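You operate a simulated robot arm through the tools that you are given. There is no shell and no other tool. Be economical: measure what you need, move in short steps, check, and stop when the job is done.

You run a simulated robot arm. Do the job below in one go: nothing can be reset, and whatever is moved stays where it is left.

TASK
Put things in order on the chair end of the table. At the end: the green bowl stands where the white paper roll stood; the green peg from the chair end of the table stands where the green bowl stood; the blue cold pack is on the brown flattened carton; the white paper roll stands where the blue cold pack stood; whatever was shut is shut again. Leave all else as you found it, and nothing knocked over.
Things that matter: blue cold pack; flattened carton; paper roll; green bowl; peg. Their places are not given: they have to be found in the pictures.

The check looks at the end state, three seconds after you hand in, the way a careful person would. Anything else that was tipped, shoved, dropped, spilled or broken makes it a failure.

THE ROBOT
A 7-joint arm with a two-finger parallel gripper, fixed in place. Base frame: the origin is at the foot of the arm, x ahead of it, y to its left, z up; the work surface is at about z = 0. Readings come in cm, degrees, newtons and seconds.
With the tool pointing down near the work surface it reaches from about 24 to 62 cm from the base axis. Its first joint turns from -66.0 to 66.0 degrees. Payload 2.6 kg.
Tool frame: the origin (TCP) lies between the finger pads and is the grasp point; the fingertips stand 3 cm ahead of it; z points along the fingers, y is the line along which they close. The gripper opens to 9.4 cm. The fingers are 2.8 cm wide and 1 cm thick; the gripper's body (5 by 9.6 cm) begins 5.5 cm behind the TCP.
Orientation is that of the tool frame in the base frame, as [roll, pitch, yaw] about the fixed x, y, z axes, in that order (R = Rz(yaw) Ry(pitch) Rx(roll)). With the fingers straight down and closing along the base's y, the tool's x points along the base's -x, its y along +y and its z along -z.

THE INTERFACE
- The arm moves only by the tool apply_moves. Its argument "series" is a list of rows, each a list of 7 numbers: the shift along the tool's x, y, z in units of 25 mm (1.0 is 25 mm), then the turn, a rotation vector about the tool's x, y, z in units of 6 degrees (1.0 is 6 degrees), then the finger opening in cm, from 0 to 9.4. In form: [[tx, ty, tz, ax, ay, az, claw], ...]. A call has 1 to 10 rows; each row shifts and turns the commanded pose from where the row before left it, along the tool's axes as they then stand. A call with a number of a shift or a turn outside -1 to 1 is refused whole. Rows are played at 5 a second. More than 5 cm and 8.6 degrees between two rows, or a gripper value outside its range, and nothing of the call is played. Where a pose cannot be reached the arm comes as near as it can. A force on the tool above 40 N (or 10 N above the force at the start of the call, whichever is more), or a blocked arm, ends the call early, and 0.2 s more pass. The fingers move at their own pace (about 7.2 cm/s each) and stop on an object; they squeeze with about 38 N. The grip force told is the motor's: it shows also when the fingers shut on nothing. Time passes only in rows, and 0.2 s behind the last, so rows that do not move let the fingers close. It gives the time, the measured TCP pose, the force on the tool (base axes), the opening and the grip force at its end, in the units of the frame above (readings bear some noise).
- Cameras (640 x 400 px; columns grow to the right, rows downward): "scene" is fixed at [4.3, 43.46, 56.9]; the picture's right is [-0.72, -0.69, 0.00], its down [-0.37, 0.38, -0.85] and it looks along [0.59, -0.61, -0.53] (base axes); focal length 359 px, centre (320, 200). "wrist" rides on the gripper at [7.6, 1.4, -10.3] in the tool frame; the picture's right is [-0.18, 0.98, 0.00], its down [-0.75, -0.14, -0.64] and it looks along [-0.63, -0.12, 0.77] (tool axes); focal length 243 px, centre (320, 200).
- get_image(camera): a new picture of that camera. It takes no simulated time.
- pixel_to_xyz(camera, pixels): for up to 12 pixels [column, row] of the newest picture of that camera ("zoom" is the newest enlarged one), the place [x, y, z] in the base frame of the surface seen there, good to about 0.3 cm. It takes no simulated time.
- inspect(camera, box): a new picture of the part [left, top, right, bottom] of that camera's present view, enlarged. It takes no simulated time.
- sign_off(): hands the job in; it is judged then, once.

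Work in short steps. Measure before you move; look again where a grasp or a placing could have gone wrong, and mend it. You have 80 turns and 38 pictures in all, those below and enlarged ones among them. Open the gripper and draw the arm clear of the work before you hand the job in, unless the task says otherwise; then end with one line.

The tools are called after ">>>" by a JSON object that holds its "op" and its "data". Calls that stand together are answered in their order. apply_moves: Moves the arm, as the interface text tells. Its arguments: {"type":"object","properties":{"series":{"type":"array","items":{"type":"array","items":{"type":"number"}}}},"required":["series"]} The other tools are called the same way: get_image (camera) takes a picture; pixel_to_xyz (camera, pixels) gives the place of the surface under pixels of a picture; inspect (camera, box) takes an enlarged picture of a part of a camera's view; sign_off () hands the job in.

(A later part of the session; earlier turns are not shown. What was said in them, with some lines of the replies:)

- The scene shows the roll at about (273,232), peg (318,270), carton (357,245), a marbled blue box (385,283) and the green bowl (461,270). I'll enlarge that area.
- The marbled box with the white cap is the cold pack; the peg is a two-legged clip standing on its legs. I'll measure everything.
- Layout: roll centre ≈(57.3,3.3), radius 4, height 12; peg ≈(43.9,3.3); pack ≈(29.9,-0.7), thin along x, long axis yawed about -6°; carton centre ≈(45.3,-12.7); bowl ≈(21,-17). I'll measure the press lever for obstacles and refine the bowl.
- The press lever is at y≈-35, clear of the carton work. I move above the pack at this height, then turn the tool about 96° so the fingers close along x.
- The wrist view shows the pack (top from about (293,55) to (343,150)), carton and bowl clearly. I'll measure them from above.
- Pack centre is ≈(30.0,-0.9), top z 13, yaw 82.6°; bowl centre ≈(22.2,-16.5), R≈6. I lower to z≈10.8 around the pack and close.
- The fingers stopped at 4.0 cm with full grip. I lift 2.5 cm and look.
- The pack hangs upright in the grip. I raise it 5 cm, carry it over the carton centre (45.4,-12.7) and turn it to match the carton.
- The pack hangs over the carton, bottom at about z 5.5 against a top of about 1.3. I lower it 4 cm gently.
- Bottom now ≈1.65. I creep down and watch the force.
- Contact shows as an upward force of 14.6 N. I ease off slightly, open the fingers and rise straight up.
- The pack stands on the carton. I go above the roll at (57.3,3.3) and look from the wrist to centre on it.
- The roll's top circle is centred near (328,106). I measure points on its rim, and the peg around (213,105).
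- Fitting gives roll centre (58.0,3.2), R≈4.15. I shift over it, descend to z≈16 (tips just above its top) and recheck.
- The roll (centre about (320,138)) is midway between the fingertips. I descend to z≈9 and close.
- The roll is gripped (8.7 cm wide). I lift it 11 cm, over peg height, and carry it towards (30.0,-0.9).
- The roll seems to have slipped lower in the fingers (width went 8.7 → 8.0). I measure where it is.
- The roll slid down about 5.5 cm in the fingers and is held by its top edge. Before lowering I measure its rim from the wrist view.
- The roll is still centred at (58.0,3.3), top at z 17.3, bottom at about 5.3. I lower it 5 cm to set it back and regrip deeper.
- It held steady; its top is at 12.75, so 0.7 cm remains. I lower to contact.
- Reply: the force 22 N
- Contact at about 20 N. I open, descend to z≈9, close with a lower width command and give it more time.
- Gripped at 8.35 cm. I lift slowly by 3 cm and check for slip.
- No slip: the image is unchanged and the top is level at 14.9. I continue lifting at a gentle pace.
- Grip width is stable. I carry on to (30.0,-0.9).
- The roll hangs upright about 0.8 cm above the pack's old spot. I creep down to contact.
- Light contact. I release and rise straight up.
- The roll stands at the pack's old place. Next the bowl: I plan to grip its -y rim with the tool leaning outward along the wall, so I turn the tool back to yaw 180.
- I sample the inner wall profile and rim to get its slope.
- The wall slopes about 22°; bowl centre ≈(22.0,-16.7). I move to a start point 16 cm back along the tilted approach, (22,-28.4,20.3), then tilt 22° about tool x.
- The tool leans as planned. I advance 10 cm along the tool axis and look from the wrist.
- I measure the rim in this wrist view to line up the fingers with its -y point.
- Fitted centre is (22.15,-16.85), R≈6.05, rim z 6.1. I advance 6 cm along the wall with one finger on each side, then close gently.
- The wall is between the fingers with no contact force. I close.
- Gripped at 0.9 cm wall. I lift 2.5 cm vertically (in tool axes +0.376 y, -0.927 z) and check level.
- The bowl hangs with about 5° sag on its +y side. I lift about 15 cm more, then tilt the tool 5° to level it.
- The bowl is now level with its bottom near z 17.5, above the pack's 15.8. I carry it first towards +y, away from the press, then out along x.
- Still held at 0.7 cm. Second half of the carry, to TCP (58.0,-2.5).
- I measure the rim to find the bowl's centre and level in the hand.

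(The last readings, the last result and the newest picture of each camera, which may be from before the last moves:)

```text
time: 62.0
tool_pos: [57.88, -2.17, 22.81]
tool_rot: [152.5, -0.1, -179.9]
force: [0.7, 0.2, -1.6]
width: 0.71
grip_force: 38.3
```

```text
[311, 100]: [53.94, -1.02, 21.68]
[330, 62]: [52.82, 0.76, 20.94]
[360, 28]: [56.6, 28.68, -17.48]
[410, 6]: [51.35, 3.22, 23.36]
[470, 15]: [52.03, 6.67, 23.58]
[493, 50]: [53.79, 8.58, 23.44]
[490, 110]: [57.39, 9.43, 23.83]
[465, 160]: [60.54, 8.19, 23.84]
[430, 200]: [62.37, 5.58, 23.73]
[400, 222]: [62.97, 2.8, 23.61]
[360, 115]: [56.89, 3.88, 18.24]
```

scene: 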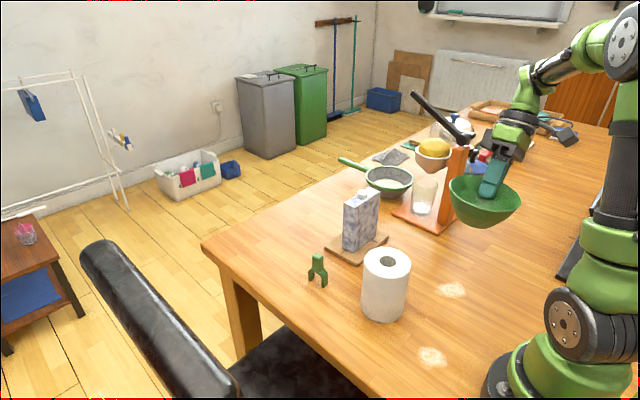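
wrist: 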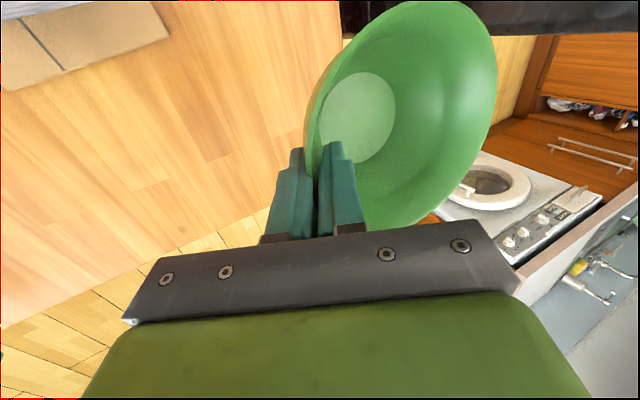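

The rim is level (23.4–23.8) with centre ≈(57.2,3.45). I correct by (+0.6,-0.25) and lower 16 cm.

>>> {"op": "apply_moves", "data": {"series": [[-0.24, -0.089, -0.046, 0, 0, 0, 0], [0, -0.37, 0.71, 0, 0, 0, 0], [0, -0.37, 0.71, 0, 0, 0, 0], [0, -0.37, 0.71, 0, 0, 0, 0], [0, -0.37, 0.71, 0, 0, 0, 0], [0, -0.37, 0.71, 0, 0, 0, 0], [0, -0.37, 0.71, 0, 0, 0, 0], [0, -0.37, 0.71, 0, 0, 0, 0], [0, -0.37, 0.71, 0, 0, 0, 0], [0, 0, 0, 0, 0, 0, 0]]}}

>>> {"op": "inspect", "data": {"camera": "scene", "box": [210, 140, 450, 290]}}

```text
time: 64.2
tool_pos: [58.23, -2.2, 6.71]
tool_rot: [152.5, -0.1, 180.0]
force: [0.1, -0.2, -0.5]
width: 0.73
grip_force: 38.4
out of reach, approached as far as the arm can: row 1
```

```text
2.67 times, centred on (330, 215) of scene
```

zoom: 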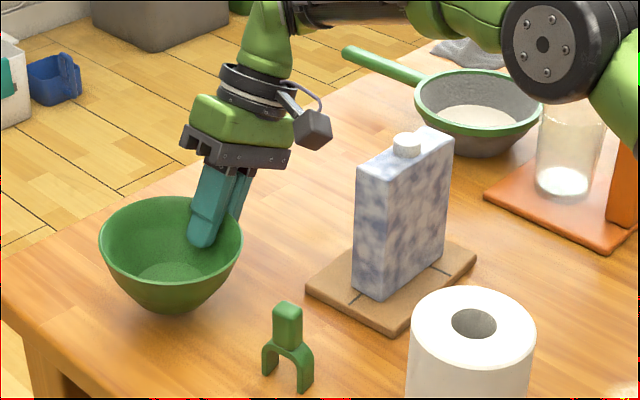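

The bowl is just above the roll's old place. I check its centre from rim points at the zoomed rim.

>>> {"op": "pixel_to_xyz", "data": {"camera": "zoom", "pixels": [[102, 235], [125, 208], [160, 199], [240, 245], [225, 270], [180, 284], [140, 275], [112, 258]]}}

```text
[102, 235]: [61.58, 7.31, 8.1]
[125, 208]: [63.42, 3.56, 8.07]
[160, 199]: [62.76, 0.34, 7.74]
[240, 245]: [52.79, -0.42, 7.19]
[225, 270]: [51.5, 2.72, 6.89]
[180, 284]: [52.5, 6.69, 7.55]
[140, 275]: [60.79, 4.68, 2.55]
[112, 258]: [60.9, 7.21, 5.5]
```

Centre ≈(57.6,3.3). I nudge +0.3 in x and lower 0.75 cm.

>>> {"op": "apply_moves", "data": {"series": [[-0.12, -0.07, 0.133, 0, 0, 0, 0], [0, -0.07, 0.133, 0, 0, 0, 0], [0, 0, 0, 0, 0, 0, 0]]}}

```text
time: 65.0
tool_pos: [58.55, -2.2, 5.95]
tool_rot: [152.5, 0.0, -180.0]
force: [0.4, 0.4, -1.3]
width: 0.73
grip_force: 38.0
```

>>> {"op": "apply_moves", "data": {"series": [[0, -0.04, 0.07, 0, 0, 0, 0], [0, -0.03, 0.05, 0, 0, 0, 0], [0, 0, 0, 0, 0, 0, 0]]}}

```text
time: 65.8
tool_pos: [58.57, -2.19, 5.56]
tool_rot: [152.6, 0.0, -180.0]
force: [-0.2, -0.2, -1.1]
width: 0.76
grip_force: 38.7
```

>>> {"op": "apply_moves", "data": {"series": [[0, -0.03, 0.05, 0, 0, 0, 0], [0, -0.03, 0.05, 0, 0, 0, 0], [0, 0, 0, 0, 0, 0, 0]]}}

```text
time: 66.6
tool_pos: [58.64, -2.25, 5.42]
tool_rot: [152.5, 0.0, 179.9]
force: [-1.7, -2.9, 7.2]
width: 0.74
grip_force: 37.9
```

Contact at 7 N. I open the fingers and withdraw along the tool axis.

>>> {"op": "apply_moves", "data": {"series": [[0, 0, 0, 0, 0, 0, 1.5], [0, 0, 0, 0, 0, 0, 3], [0, 0, 0, 0, 0, 0, 3.5], [0, 0, -0.3, 0, 0, 0, 3.5], [0, 0, -0.6, 0, 0, 0, 3.5], [0, 0, -0.8, 0, 0, 0, 3.5], [0, 0, -0.9, 0, 0, 0, 3.5], [0, 0, -0.9, 0, 0, 0, 3.5], [0, 0, -0.9, 0, 0, 0, 3.5], [0, 0, -0.9, 0, 0, 0, 3.5]]}}

>>> {"op": "inspect", "data": {"camera": "scene", "box": [210, 140, 450, 290]}}

>>> {"op": "pixel_to_xyz", "data": {"camera": "zoom", "pixels": [[102, 255], [125, 228], [160, 219], [238, 265], [222, 290], [180, 304], [288, 306], [288, 320], [268, 365], [305, 380]]}}

```text
time: 68.8
tool_pos: [58.36, -8.06, 17.24]
tool_rot: [152.5, 0.1, -180.0]
force: [-0.3, 0.4, 0.9]
width: 3.5
grip_force: 0.1
out of reach, approached as far as the arm can: row 10
```

```text
2.67 times, centred on (330, 215) of scene
```

zoom: 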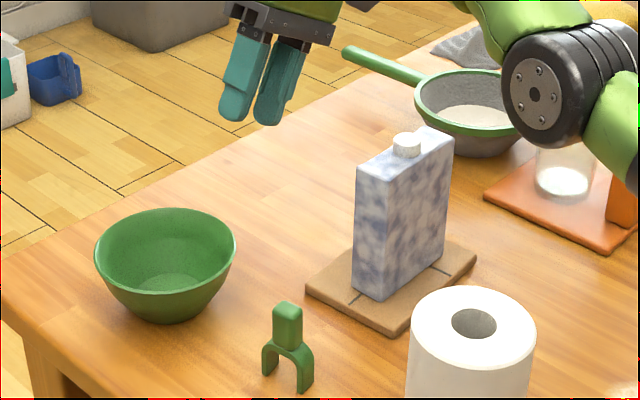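

```text
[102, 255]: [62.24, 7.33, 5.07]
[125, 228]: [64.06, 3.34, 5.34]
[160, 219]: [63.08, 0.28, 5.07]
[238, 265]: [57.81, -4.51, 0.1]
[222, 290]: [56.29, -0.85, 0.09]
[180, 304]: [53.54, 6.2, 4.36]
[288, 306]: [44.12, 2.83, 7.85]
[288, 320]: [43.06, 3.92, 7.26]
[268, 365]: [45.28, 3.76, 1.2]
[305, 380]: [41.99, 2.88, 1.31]
```

The bowl stands at the roll's old place (centre ≈(58,3.3)). I straighten the tool and move over the peg at (43.9,3.4), y first so as to stay clear of the pack.

>>> {"op": "apply_moves", "data": {"series": [[0, 0, 0, 0.92, 0, 0, 3.5], [0, 0, 0, 0.92, 0, 0, 3.5], [0, 0, 0, 0.92, 0, 0, 3.5], [0, 0, 0, 0.92, 0, 0, 3.5], [0, 0, 0, 0.9, 0, 0, 3.5], [0, 0.92, 0, 0, 0, 0, 3.5], [0, 0.92, 0, 0, 0, 0, 3.5], [0, 0.92, 0, 0, 0, 0, 3.5], [0, 0.92, 0, 0, 0, 0, 3.5], [0, 0.92, 0, 0, 0, 0, 4.5]]}}

>>> {"op": "apply_moves", "data": {"series": [[0.95, 0, 0, 0, 0, 0, 5], [0.95, 0, 0, 0, 0, 0, 5], [0.95, 0, 0, 0, 0, 0, 5], [0.95, 0, 0, 0, 0, 0, 5], [0.95, 0, 0, 0, 0, 0, 5], [0.95, 0, 0, 0, 0, 0, 5], [0, 0, 0, 0, 0, 0, 5]]}}

>>> {"op": "get_image", "data": {"camera": "wrist"}}

```text
time: 71.0
tool_pos: [58.28, 3.52, 17.07]
tool_rot: [180.0, -0.1, -180.0]
force: [0.1, 0.8, 0.0]
width: 4.48
grip_force: 0.0
```

```text
time: 72.6
tool_pos: [43.86, 3.58, 17.22]
tool_rot: [180.0, 0.0, 180.0]
force: [0.0, -1.2, -0.2]
width: 5.02
grip_force: 0.1
```

```text
9 pictures are left
```

wrist: 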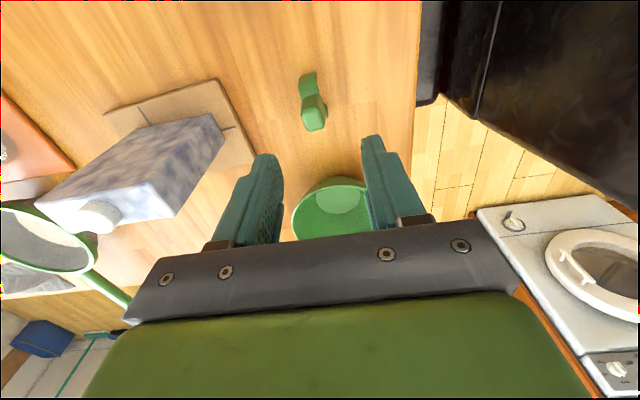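

The peg head is at about (314,118), between the finger lines. I measure it and the bowl rim too.

>>> {"op": "pixel_to_xyz", "data": {"camera": "wrist", "pixels": [[314, 112], [314, 124], [304, 112], [325, 112], [305, 126], [323, 126], [307, 80], [302, 95], [315, 90], [293, 215], [367, 190], [330, 180]]}}

```text
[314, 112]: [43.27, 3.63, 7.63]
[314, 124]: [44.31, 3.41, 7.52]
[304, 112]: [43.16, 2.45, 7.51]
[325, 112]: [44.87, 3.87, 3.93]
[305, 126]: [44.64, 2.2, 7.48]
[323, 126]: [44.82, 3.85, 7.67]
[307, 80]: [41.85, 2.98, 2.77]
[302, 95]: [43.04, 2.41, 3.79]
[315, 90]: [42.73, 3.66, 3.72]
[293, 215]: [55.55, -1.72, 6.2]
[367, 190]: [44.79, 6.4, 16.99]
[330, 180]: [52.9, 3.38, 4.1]
```

Peg head spans y 2.3–3.9, centre (43.9,3.15), top 7.6. I shift -0.4 in y, descend to z≈5.8 and close.

>>> {"op": "apply_moves", "data": {"series": [[0, -0.16, 0.8, 0, 0, 0, 5], [0, 0, 0.8, 0, 0, 0, 5], [0, 0, 0.8, 0, 0, 0, 5], [0, 0, 0.8, 0, 0, 0, 5], [0, 0, 0.7, 0, 0, 0, 5], [0, 0, 0.66, 0, 0, 0, 5], [0, 0, 0, 0, 0, 0, 3], [0, 0, 0, 0, 0, 0, 2], [0, 0, 0, 0, 0, 0, 0], [0, 0, 0, 0, 0, 0, 0]]}}

>>> {"op": "apply_moves", "data": {"series": [[0, 0, 0, 0, 0, 0, 0], [0, 0, -0.3, 0, 0, 0, 0], [0, 0, -0.7, 0, 0, 0, 0], [0, 0, 0, 0, 0, 0, 0]]}}

>>> {"op": "inspect", "data": {"camera": "scene", "box": [230, 160, 510, 335]}}

```text
time: 74.8
tool_pos: [43.94, 3.35, 5.73]
tool_rot: [180.0, -0.1, 180.0]
force: [-0.3, 0.3, -0.5]
width: 1.94
grip_force: 38.1
```

```text
time: 75.8
tool_pos: [44.1, 3.17, 8.23]
tool_rot: [-180.0, 0.0, 179.9]
force: [0.6, 0.6, 0.3]
width: 1.89
grip_force: 37.7
```

```text
2.29 times, centred on (370, 248) of scene
```

zoom: 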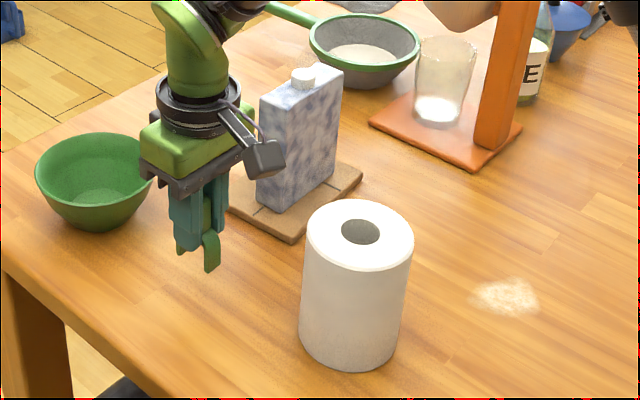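

The peg is held upright. I raise it to clear the roll (12 cm) and carry it to (22.1,-16.85).

>>> {"op": "apply_moves", "data": {"series": [[0, 0, -0.8, 0, 0, 0, 0], [0, 0, -0.9, 0, 0, 0, 0], [0, 0, -0.9, 0, 0, 0, 0], [0, 0, -0.9, 0, 0, 0, 0], [0, 0, -0.9, 0, 0, 0, 0], [0, 0, -0.4, 0, 0, 0, 0]]}}

>>> {"op": "apply_moves", "data": {"series": [[0.4, -0.4, 0, 0, 0, 0, 0], [0.9, -0.84, 0, 0, 0, 0, 0], [0.9, -0.84, 0, 0, 0, 0, 0], [0.9, -0.84, 0, 0, 0, 0, 0], [0.9, -0.84, 0, 0, 0, 0, 0], [0.9, -0.84, 0, 0, 0, 0, 0], [0.9, -0.84, 0, 0, 0, 0, 0], [0.9, -0.84, 0, 0, 0, 0, 0], [0.9, -0.84, 0, 0, 0, 0, 0], [0.9, -0.84, 0, 0, 0, 0, 0]]}}

>>> {"op": "apply_moves", "data": {"series": [[0.2, -0.08, 0.5, 0, 0, 0, 0], [0, 0, 0.9, 0, 0, 0, 0], [0, 0, 0.9, 0, 0, 0, 0], [0, 0, 0.9, 0, 0, 0, 0], [0, 0, 0.9, 0, 0, 0, 0], [0, 0, 0.7, 0, 0, 0, 0], [0, 0, 0, 0, 0, 0, 0]]}}

>>> {"op": "inspect", "data": {"camera": "scene", "box": [350, 170, 560, 300]}}

```text
time: 77.2
tool_pos: [44.06, 3.37, 20.27]
tool_rot: [-180.0, 0.0, -180.0]
force: [0.8, -0.4, -0.6]
width: 1.88
grip_force: 38.0
```

```text
time: 79.4
tool_pos: [22.75, -16.86, 20.13]
tool_rot: [-179.9, -0.1, -179.9]
force: [0.5, -0.6, -1.3]
width: 1.87
grip_force: 37.6
```

```text
time: 81.0
tool_pos: [22.44, -16.99, 8.12]
tool_rot: [-179.9, 0.0, -180.0]
force: [-0.1, -0.5, 0.3]
width: 1.89
grip_force: 37.9
```

```text
3.05 times, centred on (455, 235) of scene
```

zoom: 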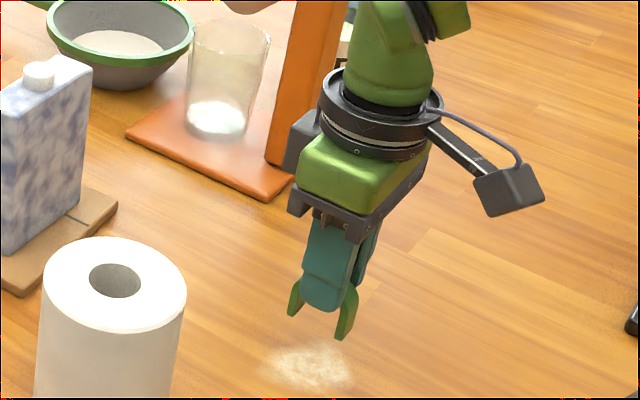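

The peg is about 2.4 cm above the table. I check where the pale patch is relative to the bowl's old centre.

>>> {"op": "pixel_to_xyz", "data": {"camera": "zoom", "pixels": [[305, 365], [265, 360], [350, 375], [293, 310], [342, 335]]}}

```text
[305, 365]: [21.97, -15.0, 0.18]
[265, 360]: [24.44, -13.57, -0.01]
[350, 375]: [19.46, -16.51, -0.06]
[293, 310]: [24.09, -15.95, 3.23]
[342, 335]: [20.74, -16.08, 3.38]
```

The patch lies under the old bowl area, and the peg is within 0.3 cm of the bowl's measured centre. I lower it.

>>> {"op": "apply_moves", "data": {"series": [[0.1, 0, 0.4, 0, 0, 0, 0], [0, 0, 0.4, 0, 0, 0, 0], [0, 0, 0.08, 0, 0, 0, 0], [0, 0, 0, 0, 0, 0, 0]]}}

>>> {"op": "apply_moves", "data": {"series": [[0, 0, 0.04, 0, 0, 0, 0], [0, 0, 0.03, 0, 0, 0, 0], [0, 0, 0, 0, 0, 0, 0]]}}

```text
time: 82.0
tool_pos: [22.11, -16.93, 5.9]
tool_rot: [-180.0, 0.0, 180.0]
force: [0.6, -0.6, -0.6]
width: 1.89
grip_force: 38.0
```

```text
time: 82.8
tool_pos: [22.18, -16.92, 5.73]
tool_rot: [-179.9, -0.1, 180.0]
force: [-0.2, -0.1, -0.1]
width: 1.89
grip_force: 37.7
```

>>> {"op": "apply_moves", "data": {"series": [[0, 0, 0.03, 0, 0, 0, 0], [0, 0, 0.03, 0, 0, 0, 0], [0, 0, 0, 0, 0, 0, 0]]}}

```text
time: 83.6
tool_pos: [22.23, -16.9, 5.68]
tool_rot: [180.0, 0.1, -180.0]
force: [-1.1, 1.6, 10.4]
width: 1.92
grip_force: 37.9
```

Contact at 10 N. I ease off slightly, open gently and rise.

>>> {"op": "apply_moves", "data": {"series": [[0, 0, -0.02, 0, 0, 0, 0], [0, 0, 0, 0, 0, 0, 2.2], [0, 0, 0, 0, 0, 0, 3], [0, 0, 0, 0, 0, 0, 4.5], [0, 0, -0.3, 0, 0, 0, 4.5], [0, 0, -0.7, 0, 0, 0, 4.5], [0, 0, -1, 0, 0, 0, 4.5], [0, 0, -1, 0, 0, 0, 4.5], [0, 0, -1, 0, 0, 0, 4.5], [0, 0, -1, 0, 0, 0, 4.5]]}}

>>> {"op": "apply_moves", "data": {"series": [[0, 0, -1, 0, 0, 0, 9.4], [0, 0, -1, 0, 0, 0, 9.4], [-0.7, 0.9, 0, 0, 0, 0, 9.4], [-0.7, 0.9, 0, 0, 0, 0, 9.4], [-0.7, 0.9, 0, 0, 0, 0, 9.4], [-0.7, 0.9, 0, 0, 0, 0, 9.4], [-0.7, 0.9, 0, 0, 0, 0, 9.4], [-0.7, 0.9, 0, 0, 0, 0, 9.4], [0, 0, 0, 0, 0, 0, 9.4]]}}

>>> {"op": "get_image", "data": {"camera": "scene"}}

```text
time: 85.8
tool_pos: [22.35, -16.8, 18.18]
tool_rot: [-180.0, 0.1, -180.0]
force: [-0.4, 0.1, -0.4]
width: 4.5
grip_force: 0.1
```

```text
time: 87.8
tool_pos: [32.83, -3.4, 23.29]
tool_rot: [180.0, 0.0, -179.9]
force: [0.7, -0.7, 0.0]
width: 9.41
grip_force: 0.1
```

```text
6 pictures are left
```

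scene: 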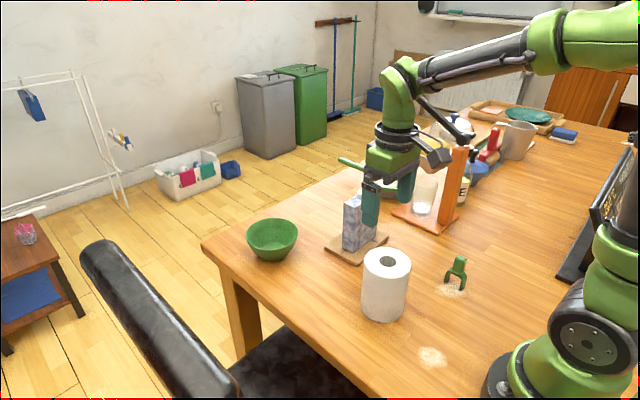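

All five things are in place and upright. I draw the arm back to near its start pose and take a close check.

>>> {"op": "apply_moves", "data": {"series": [[-0.2, 0.8, -0.2, 0, 0, 0, 9.4], [-0.2, 0.8, -0.2, 0, 0, 0, 9.4], [-0.2, 0.8, -0.2, 0, 0, 0, 9.4], [-0.2, 0.8, -0.2, 0, 0, 0, 9.4], [-0.2, 0.9, -0.2, 0, 0, 0, 9.4], [-0.2, 0.9, 0, 0, 0, 0, 9.4], [0, 0, 0, 0, 0, 0, 9.4]]}}

>>> {"op": "inspect", "data": {"camera": "scene", "box": [230, 150, 510, 335]}}

```text
time: 89.4
tool_pos: [35.7, 9.11, 25.75]
tool_rot: [180.0, 0.1, 179.9]
force: [0.6, -0.2, 0.0]
width: 9.39
grip_force: 0.0
```

```text
2.16 times, centred on (370, 242) of scene
```

zoom: 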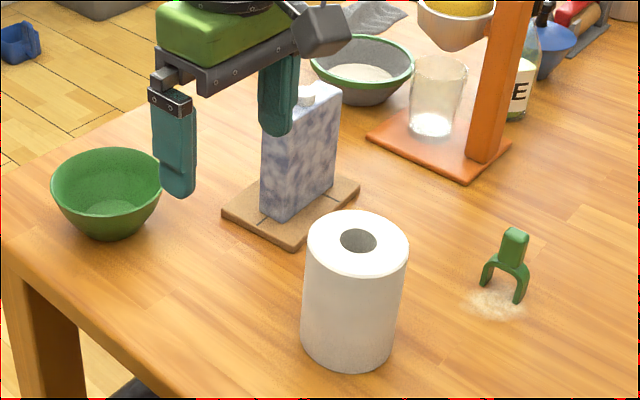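

The enlarged view shows the bowl, pack on the carton, roll and peg all upright in their places, and the arm clear with the gripper open. I hand in.

>>> {"op": "sign_off", "data": {}}

```text
The job is handed in.
```

I moved all four things, and the last picture shows them upright: the green bowl is where the roll stood, the peg where the bowl stood, the cold pack on the carton, and the roll where the pack stood. The roll slipped about 5 cm in the grip on the first lift, so I set it back and gripped it again. I opened nothing that needed shutting, and the job is handed in.
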